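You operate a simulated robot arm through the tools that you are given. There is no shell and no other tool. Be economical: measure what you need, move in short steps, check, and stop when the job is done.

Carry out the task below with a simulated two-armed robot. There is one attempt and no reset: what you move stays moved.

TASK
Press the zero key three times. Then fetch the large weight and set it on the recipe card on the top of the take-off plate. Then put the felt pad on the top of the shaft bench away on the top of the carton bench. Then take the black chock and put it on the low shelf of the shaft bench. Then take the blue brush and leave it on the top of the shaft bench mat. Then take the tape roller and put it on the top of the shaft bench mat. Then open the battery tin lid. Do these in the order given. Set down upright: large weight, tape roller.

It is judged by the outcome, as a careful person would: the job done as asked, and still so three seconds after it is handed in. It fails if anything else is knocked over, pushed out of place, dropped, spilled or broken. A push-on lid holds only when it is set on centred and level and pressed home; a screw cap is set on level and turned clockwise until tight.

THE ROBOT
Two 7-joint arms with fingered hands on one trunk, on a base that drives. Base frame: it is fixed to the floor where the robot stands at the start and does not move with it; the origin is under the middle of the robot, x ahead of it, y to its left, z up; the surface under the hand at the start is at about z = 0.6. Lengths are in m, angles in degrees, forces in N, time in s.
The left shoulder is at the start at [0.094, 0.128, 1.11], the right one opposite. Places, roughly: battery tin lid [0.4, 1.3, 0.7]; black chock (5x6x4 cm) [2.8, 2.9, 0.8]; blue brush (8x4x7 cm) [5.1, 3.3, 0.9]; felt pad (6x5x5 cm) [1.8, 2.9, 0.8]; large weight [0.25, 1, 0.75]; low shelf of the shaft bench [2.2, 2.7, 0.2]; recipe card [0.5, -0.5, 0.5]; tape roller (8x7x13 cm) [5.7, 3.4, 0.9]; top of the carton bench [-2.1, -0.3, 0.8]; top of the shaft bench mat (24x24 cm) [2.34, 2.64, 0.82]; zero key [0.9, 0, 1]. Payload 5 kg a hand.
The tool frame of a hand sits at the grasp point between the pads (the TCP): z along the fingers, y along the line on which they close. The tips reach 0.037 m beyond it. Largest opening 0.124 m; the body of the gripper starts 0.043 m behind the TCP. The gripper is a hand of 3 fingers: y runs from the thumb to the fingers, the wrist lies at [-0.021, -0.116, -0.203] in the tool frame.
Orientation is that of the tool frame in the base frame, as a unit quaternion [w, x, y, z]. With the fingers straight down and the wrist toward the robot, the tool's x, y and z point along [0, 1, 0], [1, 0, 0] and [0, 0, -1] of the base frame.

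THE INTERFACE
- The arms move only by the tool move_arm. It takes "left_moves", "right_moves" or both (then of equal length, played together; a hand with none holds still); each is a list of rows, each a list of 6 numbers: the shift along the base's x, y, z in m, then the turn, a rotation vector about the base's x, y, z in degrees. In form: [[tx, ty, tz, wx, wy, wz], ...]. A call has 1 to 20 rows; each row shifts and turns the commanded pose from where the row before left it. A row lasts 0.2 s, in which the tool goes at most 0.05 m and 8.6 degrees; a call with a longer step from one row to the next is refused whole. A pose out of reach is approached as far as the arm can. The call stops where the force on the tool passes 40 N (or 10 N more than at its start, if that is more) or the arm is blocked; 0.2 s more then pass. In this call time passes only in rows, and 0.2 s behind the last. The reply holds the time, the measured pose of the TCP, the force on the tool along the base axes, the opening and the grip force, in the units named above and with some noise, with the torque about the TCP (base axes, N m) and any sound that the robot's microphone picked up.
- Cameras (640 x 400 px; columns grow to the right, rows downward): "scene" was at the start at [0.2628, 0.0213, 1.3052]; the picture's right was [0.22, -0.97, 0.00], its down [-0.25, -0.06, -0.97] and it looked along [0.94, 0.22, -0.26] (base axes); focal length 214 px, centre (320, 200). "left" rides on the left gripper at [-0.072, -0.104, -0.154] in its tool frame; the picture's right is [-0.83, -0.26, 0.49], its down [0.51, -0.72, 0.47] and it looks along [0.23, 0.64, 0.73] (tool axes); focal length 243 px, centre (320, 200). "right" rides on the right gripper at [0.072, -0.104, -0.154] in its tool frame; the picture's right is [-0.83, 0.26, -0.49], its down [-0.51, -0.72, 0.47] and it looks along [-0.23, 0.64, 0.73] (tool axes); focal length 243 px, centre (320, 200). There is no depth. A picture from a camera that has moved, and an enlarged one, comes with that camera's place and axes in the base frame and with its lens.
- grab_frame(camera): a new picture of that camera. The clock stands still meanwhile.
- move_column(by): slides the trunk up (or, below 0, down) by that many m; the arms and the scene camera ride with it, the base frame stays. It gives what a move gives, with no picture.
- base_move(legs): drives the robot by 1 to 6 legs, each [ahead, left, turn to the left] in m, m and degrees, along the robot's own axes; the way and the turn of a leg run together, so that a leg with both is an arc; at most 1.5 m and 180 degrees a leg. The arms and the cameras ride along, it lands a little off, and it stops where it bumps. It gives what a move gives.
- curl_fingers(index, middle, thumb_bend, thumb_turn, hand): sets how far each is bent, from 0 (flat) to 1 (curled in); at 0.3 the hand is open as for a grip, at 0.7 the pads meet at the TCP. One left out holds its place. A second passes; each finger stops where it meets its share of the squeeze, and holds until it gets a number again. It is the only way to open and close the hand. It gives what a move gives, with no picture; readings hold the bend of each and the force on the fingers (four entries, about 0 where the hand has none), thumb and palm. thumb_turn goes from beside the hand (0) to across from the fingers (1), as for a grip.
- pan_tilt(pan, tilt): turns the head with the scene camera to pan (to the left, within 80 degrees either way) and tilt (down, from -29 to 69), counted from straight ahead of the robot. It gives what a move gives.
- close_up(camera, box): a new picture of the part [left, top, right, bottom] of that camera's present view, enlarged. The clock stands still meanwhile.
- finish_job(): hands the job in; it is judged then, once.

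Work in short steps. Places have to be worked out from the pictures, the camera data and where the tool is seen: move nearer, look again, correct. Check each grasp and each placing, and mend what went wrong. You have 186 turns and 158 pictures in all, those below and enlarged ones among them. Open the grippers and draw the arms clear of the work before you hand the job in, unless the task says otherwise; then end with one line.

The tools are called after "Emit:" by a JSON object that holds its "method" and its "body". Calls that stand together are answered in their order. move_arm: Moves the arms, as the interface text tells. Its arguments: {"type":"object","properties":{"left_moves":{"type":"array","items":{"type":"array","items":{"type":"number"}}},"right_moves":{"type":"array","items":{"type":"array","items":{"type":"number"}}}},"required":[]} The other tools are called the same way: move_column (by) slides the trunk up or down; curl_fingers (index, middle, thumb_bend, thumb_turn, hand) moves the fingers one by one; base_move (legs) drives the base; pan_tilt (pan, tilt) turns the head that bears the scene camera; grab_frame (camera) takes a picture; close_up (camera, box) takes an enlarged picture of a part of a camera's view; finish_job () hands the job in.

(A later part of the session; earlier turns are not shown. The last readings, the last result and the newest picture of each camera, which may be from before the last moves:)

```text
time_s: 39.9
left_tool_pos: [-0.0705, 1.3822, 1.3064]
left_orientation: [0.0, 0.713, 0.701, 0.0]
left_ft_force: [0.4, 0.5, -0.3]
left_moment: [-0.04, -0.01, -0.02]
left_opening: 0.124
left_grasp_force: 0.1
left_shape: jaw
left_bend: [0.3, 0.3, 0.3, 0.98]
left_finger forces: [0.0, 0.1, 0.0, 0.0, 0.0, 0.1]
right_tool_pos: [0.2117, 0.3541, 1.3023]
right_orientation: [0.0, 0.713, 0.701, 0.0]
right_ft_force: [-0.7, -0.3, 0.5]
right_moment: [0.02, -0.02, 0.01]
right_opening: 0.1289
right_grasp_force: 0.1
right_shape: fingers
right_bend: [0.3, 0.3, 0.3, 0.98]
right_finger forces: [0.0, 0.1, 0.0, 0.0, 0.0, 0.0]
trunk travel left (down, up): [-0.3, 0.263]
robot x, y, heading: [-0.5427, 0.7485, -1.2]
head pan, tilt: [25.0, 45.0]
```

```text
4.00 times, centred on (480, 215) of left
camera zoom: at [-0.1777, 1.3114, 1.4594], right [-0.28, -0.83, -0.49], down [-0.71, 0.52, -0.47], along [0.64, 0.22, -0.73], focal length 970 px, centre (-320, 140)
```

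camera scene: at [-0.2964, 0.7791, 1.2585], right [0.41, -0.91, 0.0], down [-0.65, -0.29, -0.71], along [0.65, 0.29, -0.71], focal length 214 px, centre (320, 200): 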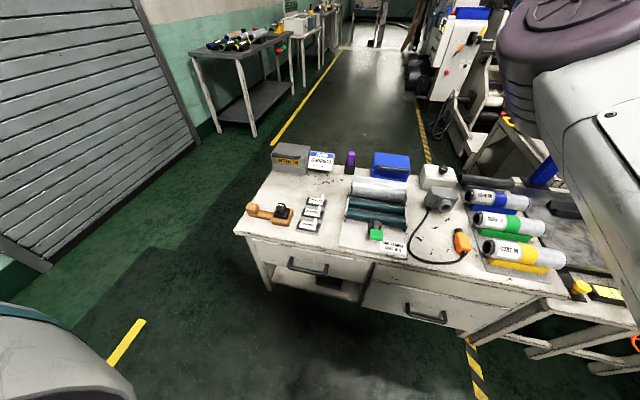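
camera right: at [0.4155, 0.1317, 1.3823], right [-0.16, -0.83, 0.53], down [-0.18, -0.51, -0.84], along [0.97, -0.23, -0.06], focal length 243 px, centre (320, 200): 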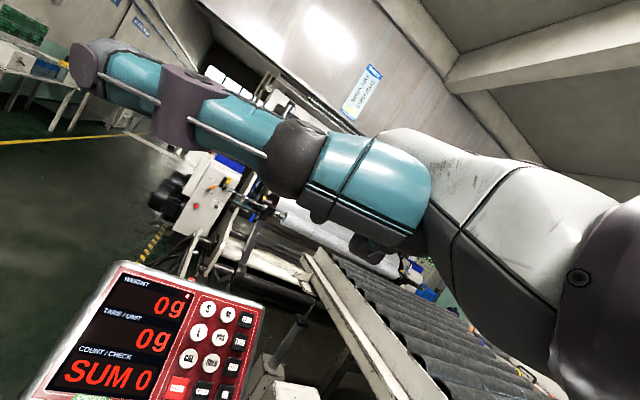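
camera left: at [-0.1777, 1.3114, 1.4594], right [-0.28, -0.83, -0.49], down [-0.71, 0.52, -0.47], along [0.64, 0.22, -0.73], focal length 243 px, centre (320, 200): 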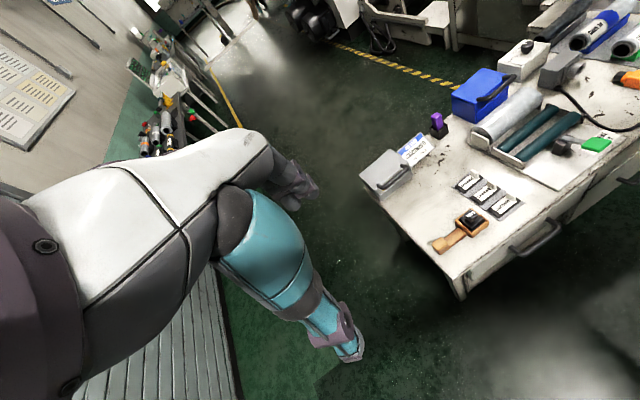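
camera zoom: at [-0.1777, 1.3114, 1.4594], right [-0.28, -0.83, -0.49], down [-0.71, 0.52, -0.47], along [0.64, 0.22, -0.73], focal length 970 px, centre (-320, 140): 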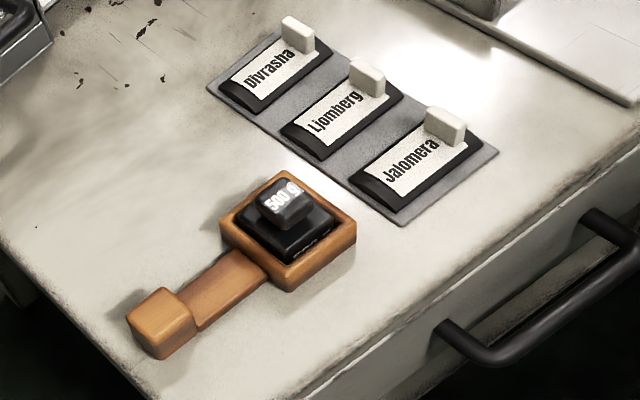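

The knob is at about [0.131, 1.119, 0.686], about 3.5 cm wide and turned roughly 8°. I go to a hover above it with a matching yaw.

Emit:
{"method": "move_arm", "body": {"left_moves": [[0.0155, -0.0202, -0.0389, 0, 0, 0.7], [0.0155, -0.0202, -0.0389, 0, 0, 0.7], [0.0155, -0.0202, -0.0389, 0, 0, 0.7], [0.0155, -0.0202, -0.0389, 0, 0, 0.7], [0.0155, -0.0202, -0.0389, 0, 0, 0.7], [0.0155, -0.0202, -0.0389, 0, 0, 0.7], [0.0155, -0.0202, -0.0389, 0, 0, 0.7], [0.0155, -0.0202, -0.0389, 0, 0, 0.7], [0.0155, -0.0202, -0.0389, 0, 0, 0.7], [0.0155, -0.0202, -0.0389, 0, 0, 0.7], [0.0155, -0.0202, -0.0389, 0, 0, 0.7], [0.0155, -0.0202, -0.0389, 0, 0, 0.7], [0.0155, -0.0202, -0.0389, 0, 0, 0.7]]}}

Emit:
{"method": "grab_frame", "body": {"camera": "left"}}

Emit:
{"method": "close_up", "body": {"camera": "scene", "box": [200, 110, 360, 250]}}

```text
time_s: 42.7
left_tool_pos: [0.1298, 1.1187, 0.7998]
left_orientation: [-0.001, 0.655, 0.756, 0.0]
left_ft_force: [0.5, -0.7, 0.0]
left_moment: [-0.01, -0.01, -0.01]
left_opening: 0.1238
left_grasp_force: 0.0
left_shape: jaw
left_bend: [0.3, 0.3, 0.3, 0.98]
left_finger forces: [0.0, 0.0, 0.0, 0.0, 0.0, 0.0]
right_tool_pos: [0.2137, 0.3547, 1.3018]
right_orientation: [-0.001, 0.713, 0.701, 0.0]
right_ft_force: [-0.1, 0.8, -0.5]
right_moment: [-0.02, 0.05, 0.02]
right_opening: 0.1286
right_grasp_force: 0.0
right_shape: fingers
right_bend: [0.3, 0.3, 0.3, 0.98]
right_finger forces: [0.1, 0.1, 0.0, 0.1, 0.0, 0.1]
trunk travel left (down, up): [-0.3, 0.263]
robot x, y, heading: [-0.5394, 0.7492, -1.0]
head pan, tilt: [25.0, 45.0]
```

```text
130 pictures are left
camera left: at [0.036, 1.0325, 0.953], right [-0.14, -0.86, -0.49], down [-0.79, 0.4, -0.47], along [0.6, 0.32, -0.73], focal length 243 px, centre (320, 200)
```

left: 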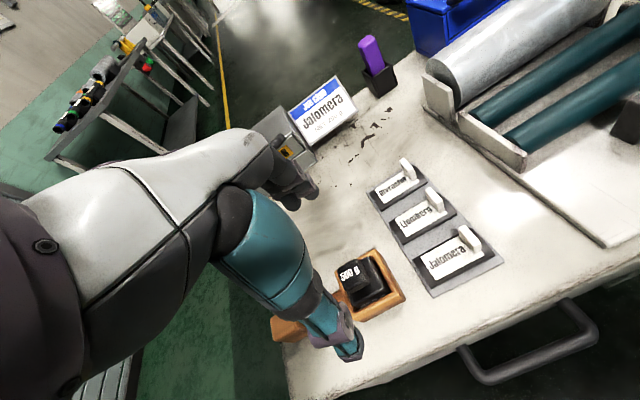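

```text
2.86 times, centred on (280, 180) of scene
camera zoom: at [-0.2953, 0.779, 1.2583], right [0.41, -0.91, 0.0], down [-0.65, -0.29, -0.71], along [0.65, 0.29, -0.71], focal length 613 px, centre (434, 257)
```

zoom: 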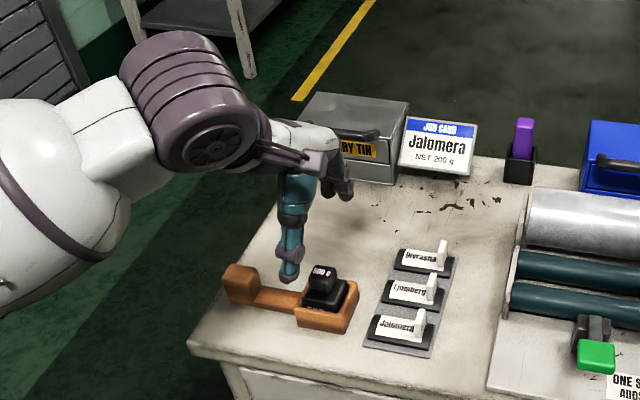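

The left view confirms the knob near [0.135, 1.122]. I descend to TCP z = 0.715 so only the fingertips straddle the knob, and look.

Emit:
{"method": "move_arm", "body": {"left_moves": [[0.001, 0.001, -0.018, 0, 0, 0], [0.001, 0.001, -0.018, 0, 0, 0], [0.001, 0.001, -0.018, 0, 0, 0], [0.001, 0, -0.018, 0, 0, 0], [0, 0, -0.013, 0, 0, 0]]}}

Emit:
{"method": "close_up", "body": {"camera": "left", "box": [220, 150, 460, 370]}}

Emit:
{"method": "close_up", "body": {"camera": "scene", "box": [240, 140, 340, 240]}}

```text
time_s: 43.9
left_tool_pos: [0.1337, 1.1238, 0.7153]
left_orientation: [0.0, 0.655, 0.755, 0.001]
left_ft_force: [-0.2, 0.6, 0.5]
left_moment: [-0.02, -0.02, 0.0]
left_opening: 0.1236
left_grasp_force: 0.0
left_shape: jaw
left_bend: [0.3, 0.3, 0.3, 0.98]
left_finger forces: [0.0, 0.0, 0.0, 0.1, 0.0, 0.0]
right_tool_pos: [0.2122, 0.355, 1.304]
right_orientation: [0.0, 0.713, 0.701, 0.0]
right_ft_force: [-1.3, 0.5, -0.1]
right_moment: [0.0, 0.0, 0.01]
right_opening: 0.1286
right_grasp_force: 0.0
right_shape: fingers
right_bend: [0.3, 0.3, 0.3, 0.98]
right_finger forces: [0.1, 0.0, 0.0, 0.0, 0.0, 0.0]
trunk travel left (down, up): [-0.3, 0.263]
robot x, y, heading: [-0.5395, 0.7512, -1.1]
head pan, tilt: [25.0, 45.0]
```

```text
1.82 times, centred on (340, 260) of left
camera zoom: at [0.0402, 1.0369, 0.8683], right [-0.14, -0.86, -0.49], down [-0.79, 0.4, -0.47], along [0.6, 0.32, -0.73], focal length 441 px, centre (284, 91)
```

zoom: 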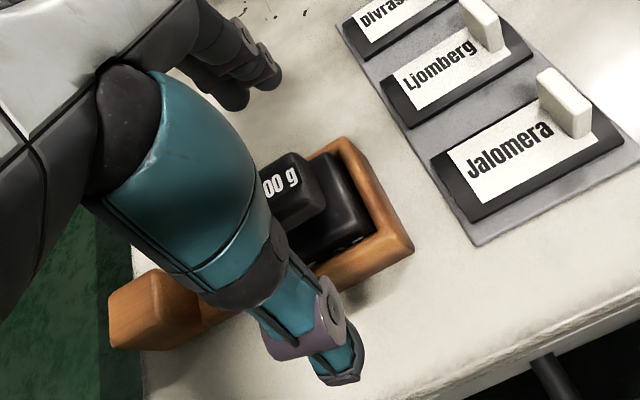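

```text
4.00 times, centred on (290, 190) of scene
camera zoom: at [-0.2965, 0.7793, 1.2585], right [0.41, -0.91, 0.0], down [-0.65, -0.29, -0.71], along [0.65, 0.29, -0.71], focal length 858 px, centre (440, 240)
```

zoom: 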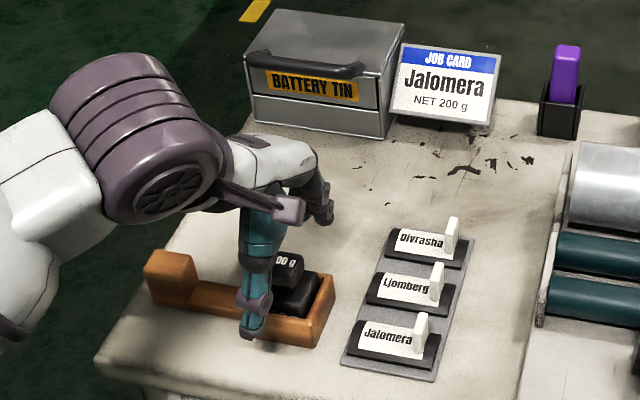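

The knob appears slightly (−0.003, −0.006) off the TCP; I correct, lower 7 mm and close the hand gently.

Emit:
{"method": "move_arm", "body": {"left_moves": [[-0.003, -0.006, 0, 0, 0, 0], [0, 0, -0.007, 0, 0, 0]]}}

Emit:
{"method": "curl_fingers", "body": {"hand": "left", "index": 0.7, "middle": 0.7, "thumb_bend": 0.7}}

Emit:
{"method": "close_up", "body": {"camera": "left", "box": [220, 150, 460, 370]}}

Emit:
{"method": "close_up", "body": {"camera": "scene", "box": [240, 140, 340, 240]}}

```text
time_s: 44.5
left_tool_pos: [0.1302, 1.1173, 0.7083]
left_orientation: [0.0, 0.656, 0.755, 0.0]
left_ft_force: [0.0, -0.1, 0.1]
left_moment: [0.03, 0.0, 0.02]
left_opening: 0.1235
left_grasp_force: 0.0
left_shape: jaw
left_bend: [0.3, 0.3, 0.3, 0.98]
left_finger forces: [0.0, 0.1, 0.0, 0.1, 0.0, 0.1]
right_tool_pos: [0.2114, 0.355, 1.3029]
right_orientation: [0.0, 0.713, 0.701, 0.0]
right_ft_force: [0.7, 0.1, 0.6]
right_moment: [0.01, 0.06, 0.01]
right_opening: 0.1286
right_grasp_force: 0.0
right_shape: fingers
right_bend: [0.3, 0.3, 0.3, 0.98]
right_finger forces: [0.1, 0.0, 0.0, 0.1, 0.1, 0.0]
trunk travel left (down, up): [-0.3, 0.263]
robot x, y, heading: [-0.5407, 0.75, -1.2]
head pan, tilt: [25.0, 45.0]
```

```text
time_s: 45.5
left_tool_pos: [0.1307, 1.1168, 0.7101]
left_orientation: [0.0, 0.656, 0.755, 0.0]
left_ft_force: [3.0, 0.6, 2.9]
left_moment: [0.12, -0.22, -0.11]
left_opening: 0.0268
left_grasp_force: 11.1
left_shape: fingers
left_bend: [0.65, 0.64, 0.63, 0.97]
left_finger forces: [4.7, 8.4, 0.0, 0.1, 10.1, 0.0]
right_tool_pos: [0.2126, 0.3539, 1.3031]
right_orientation: [0.001, 0.713, 0.701, -0.001]
right_ft_force: [-0.1, 0.2, -0.1]
right_moment: [-0.01, -0.01, 0.01]
right_opening: 0.129
right_grasp_force: 0.0
right_shape: fingers
right_bend: [0.3, 0.3, 0.3, 0.98]
right_finger forces: [0.0, 0.0, 0.1, 0.0, 0.0, 0.0]
trunk travel left (down, up): [-0.3, 0.263]
robot x, y, heading: [-0.5423, 0.7498, -1.0]
head pan, tilt: [25.0, 45.0]
```

```text
1.82 times, centred on (340, 260) of left
camera zoom: at [0.0372, 1.0303, 0.8622], right [-0.14, -0.86, -0.49], down [-0.79, 0.4, -0.47], along [0.6, 0.32, -0.73], focal length 441 px, centre (284, 91)
```

zoom: 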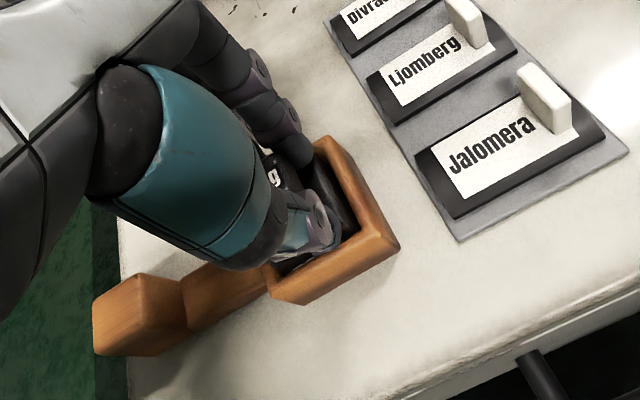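

```text
4.00 times, centred on (290, 190) of scene
camera zoom: at [-0.2964, 0.7792, 1.2585], right [0.41, -0.91, 0.0], down [-0.65, -0.29, -0.71], along [0.65, 0.29, -0.71], focal length 858 px, centre (440, 240)
```

zoom: 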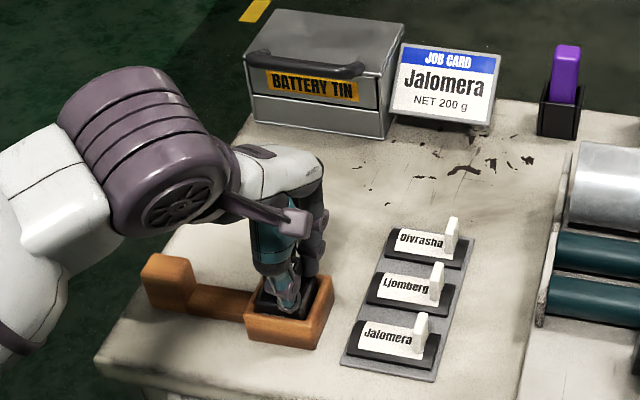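

All three fingers hold the knob (27 mm, 11 N). I lift a little and check.

Emit:
{"method": "move_arm", "body": {"left_moves": [[0, 0, 0.01, 0, 0, 0], [0, 0, 0.02, 0, 0, 0], [0, 0, 0.03, 0, 0, 0], [0, 0, 0.04, 0, 0, 0], [0, 0, 0.04, 0, 0, 0]]}}

Emit:
{"method": "close_up", "body": {"camera": "scene", "box": [240, 100, 340, 240]}}

```text
time_s: 46.7
left_tool_pos: [0.1297, 1.1167, 0.847]
left_orientation: [-0.001, 0.656, 0.755, -0.001]
left_ft_force: [0.6, 0.2, -5.1]
left_moment: [0.0, -0.04, 0.04]
left_opening: 0.0177
left_grasp_force: 6.6
left_shape: fingers
left_bend: [0.69, 0.66, 0.66, 0.96]
left_finger forces: [1.4, 5.9, 0.0, 0.0, 6.5, 0.1]
right_tool_pos: [0.2126, 0.3547, 1.3038]
right_orientation: [0.0, 0.713, 0.701, 0.0]
right_ft_force: [0.4, -0.2, 0.1]
right_moment: [0.01, -0.01, 0.01]
right_opening: 0.1287
right_grasp_force: 0.0
right_shape: fingers
right_bend: [0.3, 0.3, 0.3, 0.98]
right_finger forces: [0.0, 0.1, 0.0, 0.1, 0.0, 0.0]
trunk travel left (down, up): [-0.3, 0.263]
robot x, y, heading: [-0.544, 0.7473, -0.7]
head pan, tilt: [25.0, 45.0]
```

```text
2.86 times, centred on (290, 170) of scene
camera zoom: at [-0.2963, 0.779, 1.2585], right [0.41, -0.91, 0.0], down [-0.65, -0.29, -0.71], along [0.65, 0.29, -0.71], focal length 613 px, centre (406, 286)
```

zoom: 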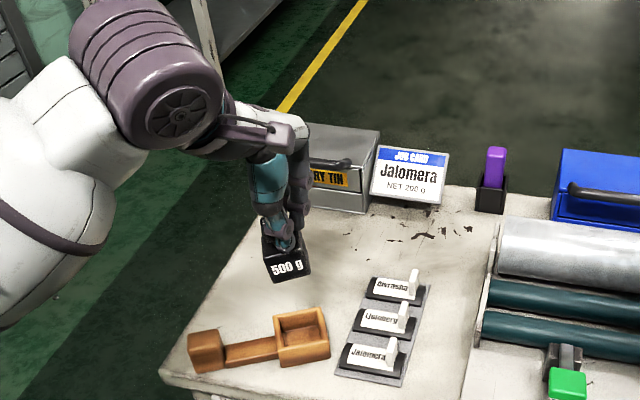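

The weight is lifted, held by its neck. I tighten the grip and inspect from the left camera.

Emit:
{"method": "curl_fingers", "body": {"hand": "left", "index": 0.8, "middle": 0.8, "thumb_bend": 0.8}}

Emit:
{"method": "close_up", "body": {"camera": "left", "box": [220, 150, 460, 370]}}

Emit:
{"method": "close_up", "body": {"camera": "scene", "box": [260, 130, 330, 210]}}

```text
time_s: 47.7
left_tool_pos: [0.1311, 1.1169, 0.8477]
left_orientation: [0.0, 0.655, 0.755, -0.001]
left_ft_force: [0.1, 0.0, -4.6]
left_moment: [0.0, 0.01, 0.01]
left_opening: 0.0097
left_grasp_force: 23.3
left_shape: fingers
left_bend: [0.74, 0.66, 0.68, 0.95]
left_finger forces: [12.4, 14.9, 0.0, 0.0, 18.8, 0.0]
right_tool_pos: [0.2119, 0.3541, 1.3025]
right_orientation: [0.0, 0.714, 0.701, 0.0]
right_ft_force: [-0.2, -0.4, -0.7]
right_moment: [0.0, -0.02, -0.02]
right_opening: 0.1288
right_grasp_force: 0.2
right_shape: fingers
right_bend: [0.3, 0.3, 0.3, 0.98]
right_finger forces: [0.0, 0.0, 0.0, 0.1, 0.0, 0.1]
trunk travel left (down, up): [-0.3, 0.263]
robot x, y, heading: [-0.5412, 0.7485, -1.0]
head pan, tilt: [25.0, 45.0]
```

```text
1.82 times, centred on (340, 260) of left
camera zoom: at [0.0379, 1.0308, 1.0007], right [-0.14, -0.86, -0.49], down [-0.79, 0.4, -0.47], along [0.6, 0.32, -0.73], focal length 441 px, centre (284, 91)
```

zoom: 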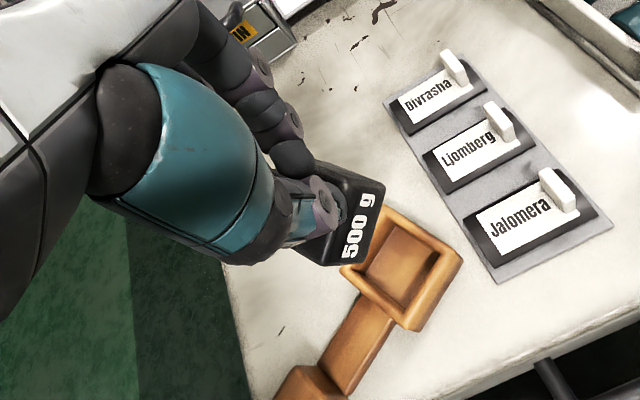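

```text
5.00 times, centred on (295, 170) of scene
camera zoom: at [-0.2961, 0.7795, 1.2584], right [0.41, -0.91, 0.0], down [-0.65, -0.29, -0.71], along [0.65, 0.29, -0.71], focal length 1072 px, centre (445, 350)
```

zoom: 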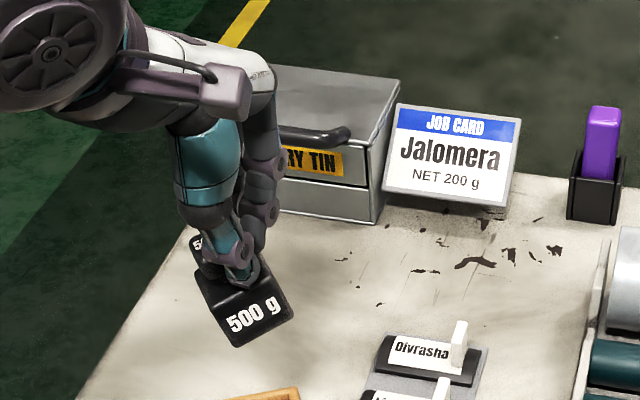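

The weight tilted in the grip about the pinch axis but is held firmly; I'll let the contact level it when setting down. I raise it high, turn right and drive toward the take-off plate.

Emit:
{"method": "move_arm", "body": {"left_moves": [[0, 0, 0.04, 0, 0, 0], [0, 0, 0.04, 0, 0, 0], [0, 0, 0.04, 0, 0, 0], [0, 0, 0.04, 0, 0, 0], [0, 0, 0.04, 0, 0, 0], [0, 0, 0.04, 0, 0, 0], [0, 0, 0.04, 0, 0, 0]]}}

Emit:
{"method": "base_move", "body": {"legs": [[0, 0, -50]]}}

Emit:
{"method": "pan_tilt", "body": {"pan": 0, "tilt": 35}}

Emit:
{"method": "grab_frame", "body": {"camera": "scene"}}

```text
time_s: 49.3
left_tool_pos: [0.1301, 1.1167, 1.1298]
left_orientation: [0.0, 0.655, 0.755, -0.001]
left_ft_force: [-0.1, 0.4, -4.6]
left_moment: [0.02, -0.01, -0.04]
left_opening: 0.0097
left_grasp_force: 23.1
left_shape: fingers
left_bend: [0.74, 0.66, 0.69, 0.95]
left_finger forces: [12.4, 14.9, 0.0, 0.1, 18.8, 0.1]
right_tool_pos: [0.2114, 0.3546, 1.304]
right_orientation: [0.001, 0.714, 0.7, 0.001]
right_ft_force: [-0.4, -0.5, -0.4]
right_moment: [0.02, -0.04, 0.02]
right_opening: 0.1288
right_grasp_force: 0.1
right_shape: fingers
right_bend: [0.3, 0.3, 0.3, 0.98]
right_finger forces: [0.1, 0.1, 0.0, 0.0, 0.1, 0.0]
trunk travel left (down, up): [-0.3, 0.263]
robot x, y, heading: [-0.543, 0.748, -0.9]
head pan, tilt: [25.0, 45.0]
```

```text
time_s: 51.9
left_tool_pos: [0.1756, 0.4765, 1.1278]
left_orientation: [0.0, 0.911, 0.412, 0.0]
left_ft_force: [-1.1, -0.6, -4.6]
left_moment: [0.01, -0.06, -0.02]
left_opening: 0.0093
left_grasp_force: 22.5
left_shape: fingers
left_bend: [0.74, 0.66, 0.69, 0.95]
left_finger forces: [12.7, 14.5, 0.1, 0.0, 17.7, 0.1]
right_tool_pos: [-0.3488, -0.0799, 1.3037]
right_orientation: [0.0, 0.94, 0.34, 0.0]
right_ft_force: [-0.3, -0.7, -0.2]
right_moment: [0.03, 0.0, 0.01]
right_opening: 0.1288
right_grasp_force: 0.1
right_shape: fingers
right_bend: [0.3, 0.3, 0.3, 0.98]
right_finger forces: [0.1, 0.1, 0.1, 0.0, 0.1, 0.0]
trunk travel left (down, up): [-0.3, 0.263]
robot x, y, heading: [-0.5456, 0.7453, -50.3]
head pan, tilt: [25.0, 45.0]
```

```text
time_s: 52.8
left_tool_pos: [0.1767, 0.4775, 1.1283]
left_orientation: [-0.001, 0.911, 0.413, 0.001]
left_ft_force: [-0.2, 0.2, -5.5]
left_moment: [0.01, 0.0, -0.02]
left_opening: 0.009
left_grasp_force: 22.1
left_shape: fingers
left_bend: [0.74, 0.66, 0.69, 0.95]
left_finger forces: [12.7, 14.5, 0.1, 0.0, 17.8, 0.0]
right_tool_pos: [-0.3489, -0.0804, 1.3033]
right_orientation: [0.0, 0.94, 0.34, 0.0]
right_ft_force: [0.6, 0.8, 0.3]
right_moment: [-0.01, 0.0, 0.0]
right_opening: 0.1288
right_grasp_force: 0.0
right_shape: fingers
right_bend: [0.3, 0.3, 0.3, 0.98]
right_finger forces: [0.1, 0.1, 0.1, 0.0, 0.0, 0.1]
trunk travel left (down, up): [-0.3, 0.263]
robot x, y, heading: [-0.543, 0.7486, -50.3]
head pan, tilt: [0.0, 35.0]
```

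```text
121 pictures are left
camera scene: at [-0.3756, 0.5496, 1.2732], right [-0.77, -0.64, 0.0], down [-0.37, 0.44, -0.82], along [0.52, -0.63, -0.57], focal length 214 px, centre (320, 200)
```

scene: 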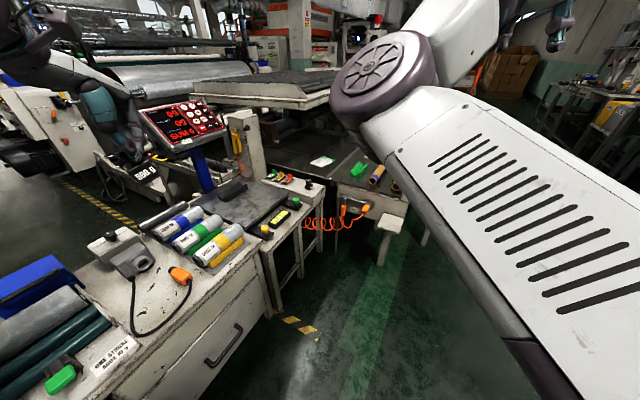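

The dark take-off plate with cards appears beyond the scale. I enlarge it.

Emit:
{"method": "close_up", "body": {"camera": "scene", "box": [240, 120, 420, 260]}}

```text
2.86 times, centred on (330, 190) of scene
camera zoom: at [-0.3756, 0.5496, 1.2732], right [-0.77, -0.64, 0.0], down [-0.37, 0.44, -0.82], along [0.52, -0.63, -0.57], focal length 613 px, centre (291, 229)
```

zoom: 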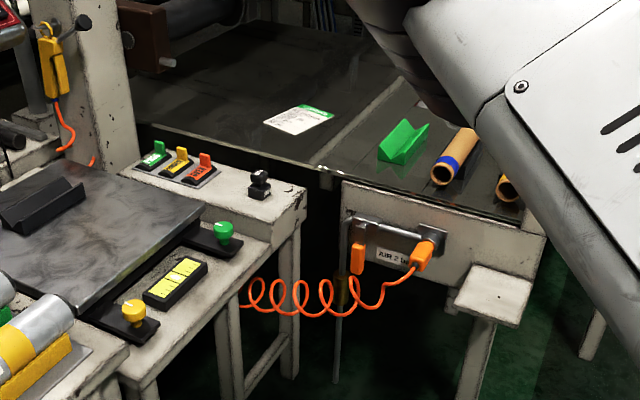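

The recipe card is probably the white/green card, around (0.55–0.65, −0.6…−0.7). I drive near the origin keeping this heading and look again.

Emit:
{"method": "base_move", "body": {"legs": [[0.85, -0.06, 0]]}}

Emit:
{"method": "pan_tilt", "body": {"pan": 0, "tilt": 45}}

Emit:
{"method": "grab_frame", "body": {"camera": "scene"}}

Emit:
{"method": "grab_frame", "body": {"camera": "left"}}

```text
time_s: 57.3
left_tool_pos: [0.672, -0.1999, 1.1295]
left_orientation: [0.0, 0.909, 0.416, 0.0]
left_ft_force: [0.5, -0.5, -4.9]
left_moment: [0.02, -0.02, 0.02]
left_opening: 0.0092
left_grasp_force: 22.9
left_shape: fingers
left_bend: [0.74, 0.66, 0.69, 0.95]
left_finger forces: [12.8, 14.6, 0.0, 0.0, 17.6, 0.0]
right_tool_pos: [0.1511, -0.7629, 1.3031]
right_orientation: [0.001, 0.939, 0.344, 0.0]
right_ft_force: [0.1, 0.3, -0.6]
right_moment: [0.0, 0.0, 0.0]
right_opening: 0.1288
right_grasp_force: 0.0
right_shape: fingers
right_bend: [0.3, 0.3, 0.3, 0.98]
right_finger forces: [0.0, 0.1, 0.0, 0.1, 0.1, 0.0]
trunk travel left (down, up): [-0.3, 0.263]
robot x, y, heading: [-0.0512, 0.0647, -49.6]
head pan, tilt: [0.0, 35.0]
```

```text
time_s: 58.0
left_tool_pos: [0.671, -0.2005, 1.1281]
left_orientation: [-0.001, 0.909, 0.416, -0.001]
left_ft_force: [-0.3, -0.3, -5.1]
left_moment: [0.0, 0.01, -0.02]
left_opening: 0.0092
left_grasp_force: 22.6
left_shape: fingers
left_bend: [0.74, 0.66, 0.69, 0.95]
left_finger forces: [12.7, 14.6, 0.0, 0.0, 17.9, 0.1]
right_tool_pos: [0.1529, -0.7622, 1.3035]
right_orientation: [0.001, 0.939, 0.343, 0.0]
right_ft_force: [-1.0, 0.1, -0.7]
right_moment: [-0.02, 0.01, -0.02]
right_opening: 0.1291
right_grasp_force: 0.1
right_shape: fingers
right_bend: [0.3, 0.3, 0.3, 0.98]
right_finger forces: [0.0, 0.1, 0.0, 0.1, 0.1, 0.0]
trunk travel left (down, up): [-0.3, 0.263]
robot x, y, heading: [-0.05, 0.065, -49.8]
head pan, tilt: [0.0, 45.0]
```

```text
119 pictures are left
camera scene: at [0.1157, -0.1275, 1.2584], right [-0.76, -0.65, 0.0], down [-0.46, 0.54, -0.71], along [0.46, -0.54, -0.71], focal length 214 px, centre (320, 200)
```

scene: 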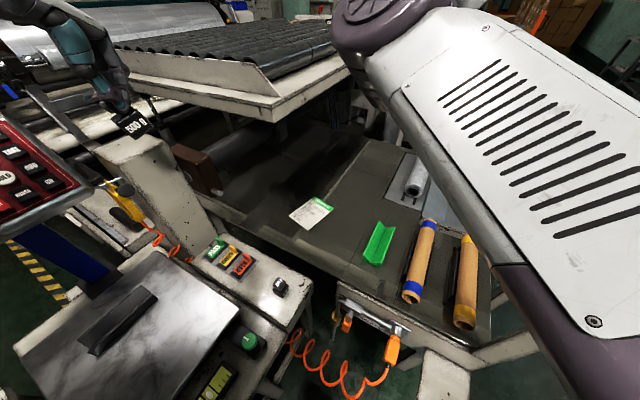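

```text
118 pictures are left
camera left: at [0.545, -0.1872, 1.2809], right [-0.74, -0.46, -0.49], down [-0.22, 0.86, -0.47], along [0.64, -0.24, -0.73], focal length 243 px, centre (320, 200)
```

left: 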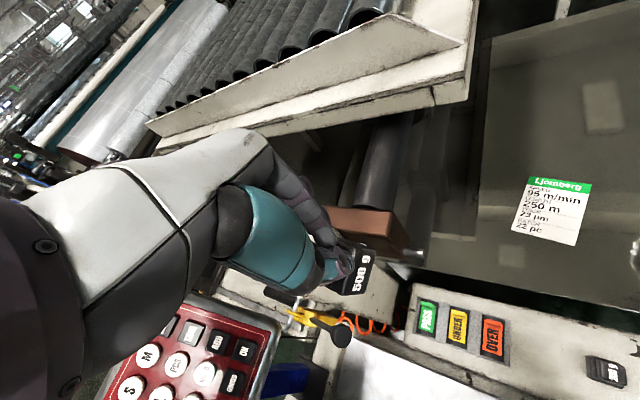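

The recipe card ("Ljomberg 95 m/min") triangulates to [0.503, −0.536, 0.615]. I turn 15° right for good left-arm reach.

Emit:
{"method": "base_move", "body": {"legs": [[0, 0, -15]]}}

Emit:
{"method": "pan_tilt", "body": {"pan": 10, "tilt": 45}}

Emit:
{"method": "grab_frame", "body": {"camera": "scene"}}

```text
time_s: 59.3
left_tool_pos: [0.5806, -0.3768, 1.1287]
left_orientation: [0.0, 0.955, 0.296, -0.001]
left_ft_force: [0.4, 0.6, -4.7]
left_moment: [0.01, 0.01, -0.01]
left_opening: 0.0091
left_grasp_force: 23.1
left_shape: fingers
left_bend: [0.74, 0.66, 0.69, 0.95]
left_finger forces: [12.9, 14.7, 0.0, 0.1, 17.7, 0.0]
right_tool_pos: [-0.0675, -0.7849, 1.3024]
right_orientation: [0.0, 0.976, 0.22, 0.0]
right_ft_force: [0.3, 0.2, -0.4]
right_moment: [-0.04, 0.01, 0.03]
right_opening: 0.1287
right_grasp_force: 0.0
right_shape: fingers
right_bend: [0.3, 0.3, 0.3, 0.98]
right_finger forces: [0.0, 0.0, 0.0, 0.1, 0.0, 0.0]
trunk travel left (down, up): [-0.3, 0.263]
robot x, y, heading: [-0.0495, 0.065, -64.9]
head pan, tilt: [0.0, 45.0]
```

```text
time_s: 60.0
left_tool_pos: [0.5787, -0.376, 1.1289]
left_orientation: [0.0, 0.955, 0.296, 0.0]
left_ft_force: [-0.3, -0.6, -4.4]
left_moment: [0.01, -0.03, 0.02]
left_opening: 0.0093
left_grasp_force: 22.5
left_shape: fingers
left_bend: [0.74, 0.66, 0.69, 0.95]
left_finger forces: [12.8, 14.5, 0.0, 0.0, 17.8, 0.1]
right_tool_pos: [-0.0676, -0.7865, 1.3027]
right_orientation: [0.0, 0.976, 0.218, -0.001]
right_ft_force: [0.1, -0.4, 0.2]
right_moment: [0.0, 0.0, -0.02]
right_opening: 0.1287
right_grasp_force: 0.0
right_shape: fingers
right_bend: [0.3, 0.3, 0.3, 0.98]
right_finger forces: [0.1, 0.0, 0.1, 0.0, 0.1, 0.0]
trunk travel left (down, up): [-0.3, 0.263]
robot x, y, heading: [-0.0478, 0.065, -64.8]
head pan, tilt: [10.0, 45.0]
```

```text
117 pictures are left
camera scene: at [0.0725, -0.1558, 1.2584], right [-0.82, -0.58, 0.0], down [-0.41, 0.58, -0.71], along [0.41, -0.58, -0.71], focal length 214 px, centre (320, 200)
```

scene: 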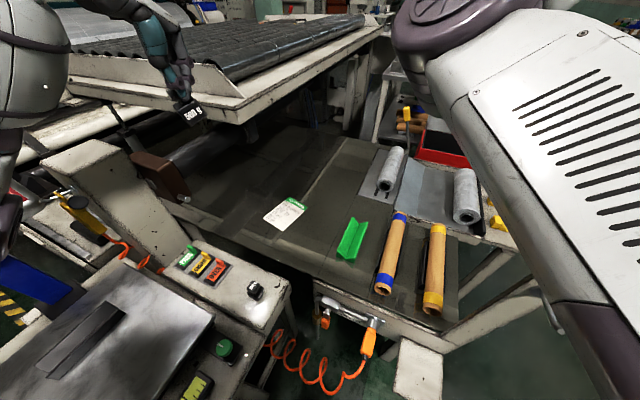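

I move horizontally over the card first, then descend to a hover to look at the weight against the card.

Emit:
{"method": "move_arm", "body": {"left_moves": [[-0.019, -0.04, 0, 0, 0, 0], [-0.019, -0.04, 0, 0, 0, 0], [-0.019, -0.04, 0, 0, 0, 0], [-0.019, -0.04, 0, 0, 0, 0], [0, 0, -0.04, 0, 0, 0], [0, 0, -0.04, 0, 0, 0], [0, 0, -0.04, 0, 0, 0], [0, 0, -0.04, 0, 0, 0], [0, 0, -0.04, 0, 0, 0], [0, 0, -0.04, 0, 0, 0], [0, 0, -0.04, 0, 0, 0], [0, 0, -0.04, 0, 0, 0]]}}

Emit:
{"method": "close_up", "body": {"camera": "scene", "box": [200, 110, 360, 260]}}

Emit:
{"method": "grab_frame", "body": {"camera": "left"}}

```text
time_s: 62.6
left_tool_pos: [0.5032, -0.5372, 0.8083]
left_orientation: [-0.001, 0.955, 0.296, 0.0]
left_ft_force: [0.5, -0.5, -5.3]
left_moment: [-0.01, 0.01, 0.0]
left_opening: 0.0085
left_grasp_force: 22.7
left_shape: fingers
left_bend: [0.74, 0.66, 0.69, 0.95]
left_finger forces: [12.9, 15.0, 0.0, 0.1, 17.7, 0.1]
right_tool_pos: [-0.0679, -0.7862, 1.3033]
right_orientation: [0.0, 0.976, 0.219, 0.0]
right_ft_force: [-1.0, 0.5, 0.3]
right_moment: [0.01, 0.0, -0.01]
right_opening: 0.1288
right_grasp_force: 0.2
right_shape: fingers
right_bend: [0.3, 0.3, 0.3, 0.98]
right_finger forces: [0.0, 0.0, 0.0, 0.0, 0.1, 0.1]
trunk travel left (down, up): [-0.3, 0.263]
robot x, y, heading: [-0.0518, 0.0658, -64.6]
head pan, tilt: [10.0, 45.0]
```

```text
2.67 times, centred on (280, 185) of scene
camera zoom: at [0.073, -0.1561, 1.2583], right [-0.82, -0.58, 0.0], down [-0.41, 0.58, -0.71], along [0.41, -0.58, -0.71], focal length 572 px, centre (427, 240)
```

zoom: 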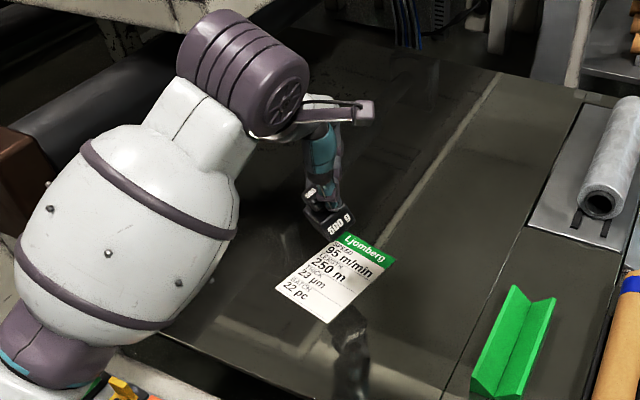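

```text
115 pictures are left
camera left: at [0.3838, -0.4921, 0.9608], right [-0.83, -0.25, -0.49], down [0.01, 0.88, -0.47], along [0.55, -0.4, -0.73], focal length 243 px, centre (320, 200)
```

left: 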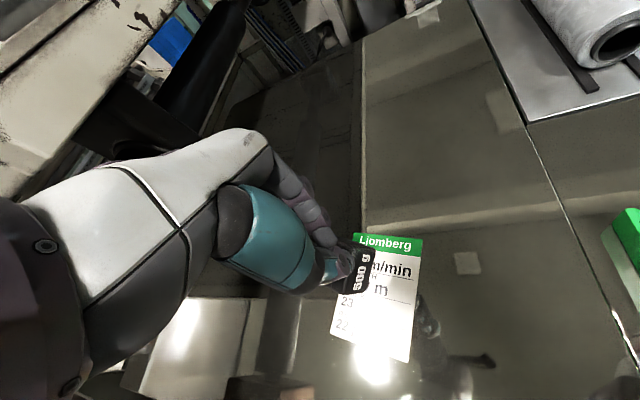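

The weight's body hangs about (−0.023, +0.012) from the TCP. I shift to centre it over the card and lower to just above it.

Emit:
{"method": "move_arm", "body": {"left_moves": [[0.024, -0.012, 0, 0, 0, 0], [0, 0, -0.03, 0, 0, 0], [0, 0, -0.03, 0, 0, 0], [0, 0, -0.02, 0, 0, 0]]}}

Emit:
{"method": "close_up", "body": {"camera": "scene", "box": [250, 130, 350, 240]}}

Emit:
{"method": "close_up", "body": {"camera": "left", "box": [240, 170, 460, 370]}}

```text
time_s: 63.6
left_tool_pos: [0.5266, -0.5485, 0.728]
left_orientation: [0.0, 0.955, 0.296, 0.0]
left_ft_force: [-0.4, -0.7, -4.4]
left_moment: [0.02, -0.03, -0.01]
left_opening: 0.0085
left_grasp_force: 22.7
left_shape: fingers
left_bend: [0.74, 0.66, 0.69, 0.95]
left_finger forces: [12.6, 15.1, 0.0, 0.1, 17.8, 0.0]
right_tool_pos: [-0.0671, -0.7849, 1.3031]
right_orientation: [0.0, 0.976, 0.219, 0.0]
right_ft_force: [-0.3, -0.3, -0.2]
right_moment: [-0.02, 0.0, -0.03]
right_opening: 0.129
right_grasp_force: 0.1
right_shape: fingers
right_bend: [0.3, 0.3, 0.3, 0.98]
right_finger forces: [0.1, 0.1, 0.0, 0.0, 0.0, 0.0]
trunk travel left (down, up): [-0.3, 0.263]
robot x, y, heading: [-0.048, 0.0656, -64.7]
head pan, tilt: [10.0, 45.0]
```

```text
3.64 times, centred on (300, 185) of scene
camera zoom: at [0.0729, -0.156, 1.2583], right [-0.82, -0.58, 0.0], down [-0.41, 0.58, -0.71], along [0.41, -0.58, -0.71], focal length 780 px, centre (393, 254)
```

zoom: 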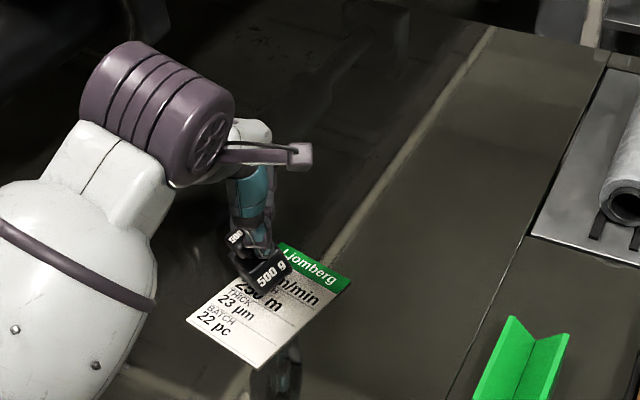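

```text
2.00 times, centred on (350, 270) of left
camera zoom: at [0.4077, -0.5035, 0.8804], right [-0.83, -0.25, -0.49], down [0.01, 0.88, -0.47], along [0.55, -0.4, -0.73], focal length 485 px, centre (260, 60)
```

zoom: 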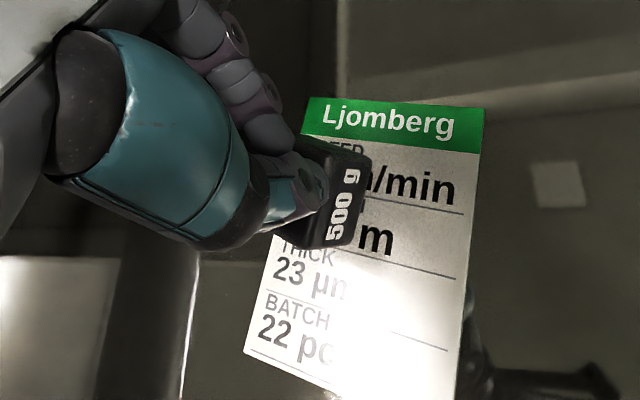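

The weight is tilted about 33° around the pinch axis. I tilt the hand the opposite way (about tool y) to bring it level, raising a little for clearance.

Emit:
{"method": "move_arm", "body": {"left_moves": [[0, 0, 0.01, 4.24, -6.18, 0], [0, 0, 0.01, 4.24, -6.18, 0], [0, 0, 0, 4.24, -6.18, 0], [0, 0, 0, 4.24, -6.18, 0]]}}

Emit:
{"method": "close_up", "body": {"camera": "scene", "box": [250, 130, 350, 240]}}

Emit:
{"method": "close_up", "body": {"camera": "left", "box": [240, 170, 460, 370]}}

```text
time_s: 64.6
left_tool_pos: [0.527, -0.5479, 0.7471]
left_orientation: [-0.078, 0.922, 0.286, 0.248]
left_ft_force: [0.3, 0.4, -5.0]
left_moment: [-0.09, 0.1, -0.01]
left_opening: 0.0084
left_grasp_force: 23.1
left_shape: fingers
left_bend: [0.74, 0.66, 0.69, 0.95]
left_finger forces: [14.5, 14.1, 0.0, 0.0, 18.3, 0.0]
right_tool_pos: [-0.0678, -0.787, 1.302]
right_orientation: [0.0, 0.976, 0.219, 0.0]
right_ft_force: [-0.7, -0.1, -0.1]
right_moment: [-0.04, 0.01, 0.01]
right_opening: 0.1288
right_grasp_force: 0.2
right_shape: fingers
right_bend: [0.3, 0.3, 0.3, 0.98]
right_finger forces: [0.0, 0.0, 0.1, 0.1, 0.1, 0.0]
trunk travel left (down, up): [-0.3, 0.263]
robot x, y, heading: [-0.0477, 0.0656, -64.5]
head pan, tilt: [10.0, 45.0]
```

```text
3.64 times, centred on (300, 185) of scene
camera zoom: at [0.0724, -0.1562, 1.2583], right [-0.82, -0.58, 0.0], down [-0.41, 0.58, -0.71], along [0.41, -0.58, -0.71], focal length 780 px, centre (393, 254)
```

zoom: 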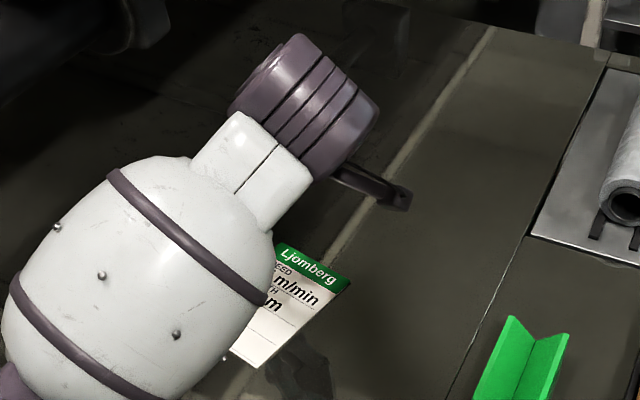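

```text
2.00 times, centred on (350, 270) of left
camera zoom: at [0.3522, -0.5414, 0.844], right [-0.54, -0.05, -0.84], down [0.15, 0.98, -0.15], along [0.83, -0.21, -0.52], focal length 485 px, centre (260, 60)
```

zoom: 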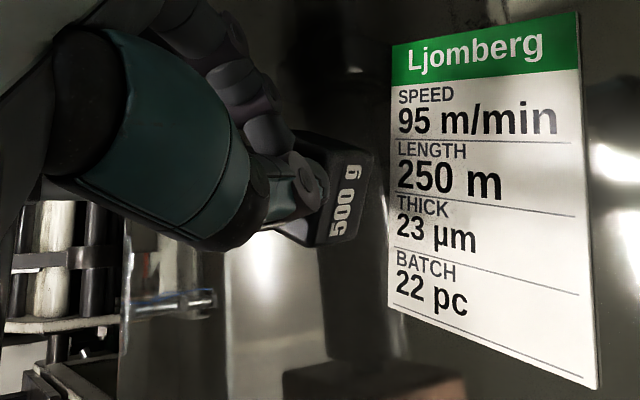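

The weight should now be about level, with its body near (.525, −.529). I shift (−0.02, −0.008) and lower most of the way.

Emit:
{"method": "move_arm", "body": {"left_moves": [[-0.02, -0.008, 0, 0, 0, 0], [0, 0, -0.02, 0, 0, 0], [0, 0, -0.015, 0, 0, 0]]}}

Emit:
{"method": "close_up", "body": {"camera": "left", "box": [240, 170, 460, 370]}}

Emit:
{"method": "close_up", "body": {"camera": "scene", "box": [220, 130, 350, 260]}}

```text
time_s: 65.4
left_tool_pos: [0.5075, -0.5557, 0.7121]
left_orientation: [-0.077, 0.923, 0.286, 0.247]
left_ft_force: [-0.5, -0.3, -3.9]
left_moment: [-0.09, 0.13, 0.01]
left_opening: 0.0083
left_grasp_force: 24.2
left_shape: fingers
left_bend: [0.74, 0.66, 0.69, 0.95]
left_finger forces: [15.0, 13.9, 0.1, 0.0, 18.1, 0.0]
right_tool_pos: [-0.0662, -0.7857, 1.3026]
right_orientation: [0.001, 0.976, 0.219, 0.0]
right_ft_force: [-0.5, -0.3, -0.9]
right_moment: [-0.01, -0.02, 0.02]
right_opening: 0.1289
right_grasp_force: 0.1
right_shape: fingers
right_bend: [0.3, 0.3, 0.3, 0.98]
right_finger forces: [0.0, 0.1, 0.1, 0.0, 0.0, 0.0]
trunk travel left (down, up): [-0.3, 0.263]
robot x, y, heading: [-0.0475, 0.0633, -64.6]
head pan, tilt: [10.0, 45.0]
```

```text
2.00 times, centred on (350, 270) of left
camera zoom: at [0.3332, -0.5488, 0.809], right [-0.54, -0.05, -0.84], down [0.15, 0.98, -0.15], along [0.83, -0.21, -0.52], focal length 485 px, centre (260, 60)
```

zoom: 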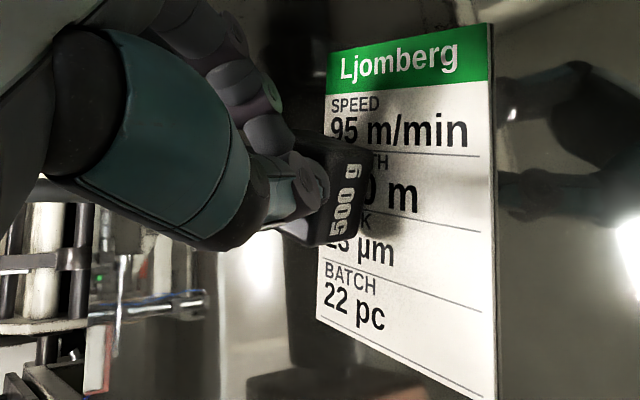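

```text
3.08 times, centred on (285, 195) of scene
camera zoom: at [0.0727, -0.1557, 1.2584], right [-0.82, -0.58, 0.0], down [-0.41, 0.58, -0.71], along [0.41, -0.58, -0.71], focal length 660 px, centre (428, 215)
```

zoom: 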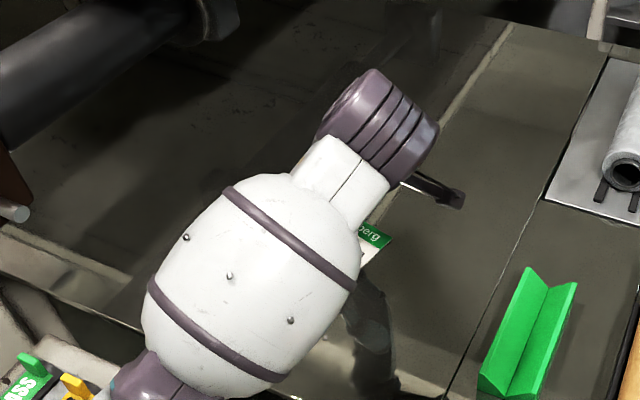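

The weight will land near the middle of the card. I lower in small steps, watching force.

Emit:
{"method": "move_arm", "body": {"left_moves": [[0, 0, -0.01, 0, 0, 0], [0, 0, -0.01, 0, 0, 0], [0, 0, -0.01, 0, 0, 0]]}}

Emit:
{"method": "close_up", "body": {"camera": "left", "box": [240, 170, 460, 370]}}

```text
time_s: 66.0
left_tool_pos: [0.5071, -0.5571, 0.7027]
left_orientation: [-0.068, 0.922, 0.288, 0.25]
left_ft_force: [-2.2, 4.0, 25.0]
left_moment: [0.53, 0.13, 0.16]
left_opening: 0.0034
left_grasp_force: 31.1
left_shape: fingers
left_bend: [0.75, 0.65, 0.72, 0.95]
left_finger forces: [7.8, 21.0, 0.1, 0.1, 34.2, 0.0]
right_tool_pos: [-0.0689, -0.7839, 1.303]
right_orientation: [0.001, 0.976, 0.219, -0.001]
right_ft_force: [0.8, -0.6, -0.8]
right_moment: [0.02, 0.05, 0.02]
right_opening: 0.1289
right_grasp_force: 0.1
right_shape: fingers
right_bend: [0.3, 0.3, 0.3, 0.98]
right_finger forces: [0.1, 0.0, 0.1, 0.1, 0.1, 0.0]
trunk travel left (down, up): [-0.3, 0.263]
robot x, y, heading: [-0.0521, 0.0676, -64.6]
head pan, tilt: [10.0, 45.0]
stopped in row 3 (left hand): the force on the tool passed its limit at 47 N (the readings are from after the stop); the commanded pose is now the measured one
```

```text
2.00 times, centred on (350, 270) of left
camera zoom: at [0.333, -0.549, 0.7976], right [-0.53, -0.06, -0.85], down [0.15, 0.97, -0.17], along [0.83, -0.22, -0.51], focal length 485 px, centre (260, 60)
```

zoom: 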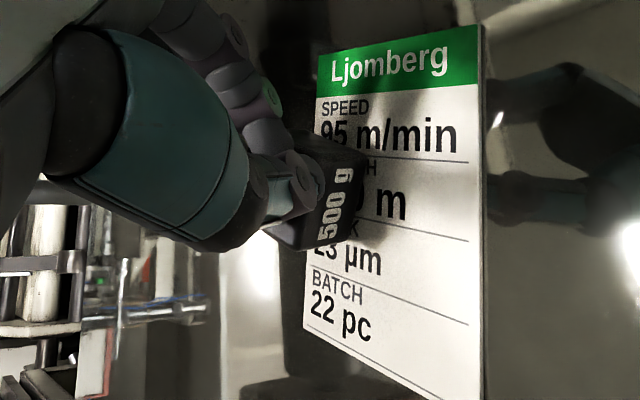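

Contact, with the reaction nearly under the weight, so it is roughly flat. I ease off slightly, then open the fingers a little at a time.

Emit:
{"method": "move_arm", "body": {"left_moves": [[0, 0, 0.003, 0, 0, 0]]}}

Emit:
{"method": "curl_fingers", "body": {"hand": "left", "index": 0.68, "middle": 0.62, "thumb_bend": 0.66}}

Emit:
{"method": "close_up", "body": {"camera": "left", "box": [240, 170, 460, 370]}}

```text
time_s: 66.5
left_tool_pos: [0.5081, -0.5575, 0.7025]
left_orientation: [-0.071, 0.923, 0.286, 0.249]
left_ft_force: [1.8, 0.1, 15.2]
left_moment: [0.2, -0.15, 0.02]
left_opening: 0.0034
left_grasp_force: 26.8
left_shape: fingers
left_bend: [0.74, 0.65, 0.72, 0.95]
left_finger forces: [10.1, 20.8, 0.0, 0.0, 22.5, 0.0]
right_tool_pos: [-0.0687, -0.7846, 1.3043]
right_orientation: [0.001, 0.976, 0.219, 0.0]
right_ft_force: [0.6, 0.0, -0.5]
right_moment: [-0.02, 0.01, -0.02]
right_opening: 0.1287
right_grasp_force: 0.0
right_shape: fingers
right_bend: [0.3, 0.3, 0.3, 0.98]
right_finger forces: [0.0, 0.1, 0.0, 0.0, 0.0, 0.0]
trunk travel left (down, up): [-0.3, 0.263]
robot x, y, heading: [-0.0496, 0.0613, -65.0]
head pan, tilt: [10.0, 45.0]
```

```text
time_s: 67.5
left_tool_pos: [0.5087, -0.5575, 0.704]
left_orientation: [-0.07, 0.922, 0.287, 0.249]
left_ft_force: [-1.1, -5.4, 20.1]
left_moment: [-0.07, -0.07, -0.04]
left_opening: 0.0074
left_grasp_force: 15.6
left_shape: fingers
left_bend: [0.72, 0.61, 0.66, 0.97]
left_finger forces: [28.5, 2.5, 0.0, 0.1, 0.6, 0.0]
right_tool_pos: [-0.07, -0.7836, 1.3053]
right_orientation: [0.001, 0.976, 0.218, -0.001]
right_ft_force: [0.4, 0.8, 0.3]
right_moment: [0.02, 0.0, 0.03]
right_opening: 0.1289
right_grasp_force: 0.0
right_shape: fingers
right_bend: [0.3, 0.3, 0.3, 0.98]
right_finger forces: [0.1, 0.0, 0.0, 0.0, 0.0, 0.0]
trunk travel left (down, up): [-0.3, 0.263]
robot x, y, heading: [-0.0481, 0.0655, -64.8]
head pan, tilt: [10.0, 45.0]
```

```text
2.00 times, centred on (350, 270) of left
camera zoom: at [0.332, -0.5487, 0.7988], right [-0.53, -0.06, -0.84], down [0.15, 0.97, -0.16], along [0.83, -0.22, -0.51], focal length 485 px, centre (260, 60)
```

zoom: 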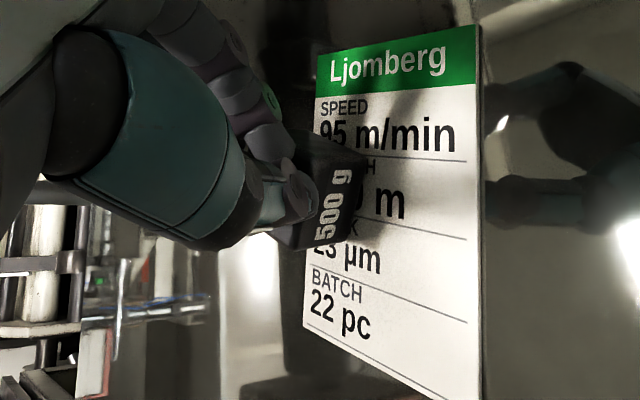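

The thumb is now slack; the index is pressing down on the weight's body. I raise 5 mm to relieve that and look.

Emit:
{"method": "move_arm", "body": {"left_moves": [[0, 0, 0.003, 0, 0, 0], [0, 0, 0.003, 0, 0, 0]]}}

Emit:
{"method": "close_up", "body": {"camera": "left", "box": [240, 170, 460, 370]}}

```text
time_s: 68.0
left_tool_pos: [0.5084, -0.5572, 0.7067]
left_orientation: [-0.074, 0.922, 0.287, 0.248]
left_ft_force: [0.0, -2.2, 1.6]
left_moment: [-0.03, 0.08, -0.04]
left_opening: 0.0105
left_grasp_force: 4.9
left_shape: fingers
left_bend: [0.7, 0.6, 0.66, 0.97]
left_finger forces: [6.9, 3.5, 0.0, 0.0, 0.1, 0.0]
right_tool_pos: [-0.0675, -0.7862, 1.3035]
right_orientation: [0.0, 0.976, 0.219, 0.0]
right_ft_force: [-0.4, 0.6, -0.7]
right_moment: [0.03, 0.0, 0.03]
right_opening: 0.1288
right_grasp_force: 0.1
right_shape: fingers
right_bend: [0.3, 0.3, 0.3, 0.98]
right_finger forces: [0.1, 0.1, 0.0, 0.0, 0.0, 0.0]
trunk travel left (down, up): [-0.3, 0.263]
robot x, y, heading: [-0.0463, 0.0676, -64.9]
head pan, tilt: [10.0, 45.0]
```

```text
2.00 times, centred on (350, 270) of left
camera zoom: at [0.3331, -0.5491, 0.8015], right [-0.53, -0.06, -0.84], down [0.15, 0.98, -0.16], along [0.83, -0.21, -0.51], focal length 485 px, centre (260, 60)
```

zoom: 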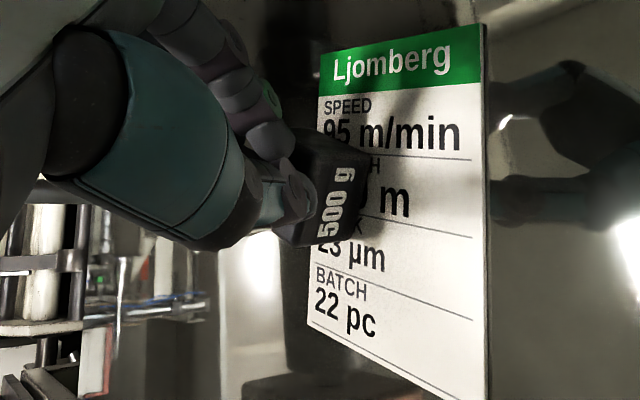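

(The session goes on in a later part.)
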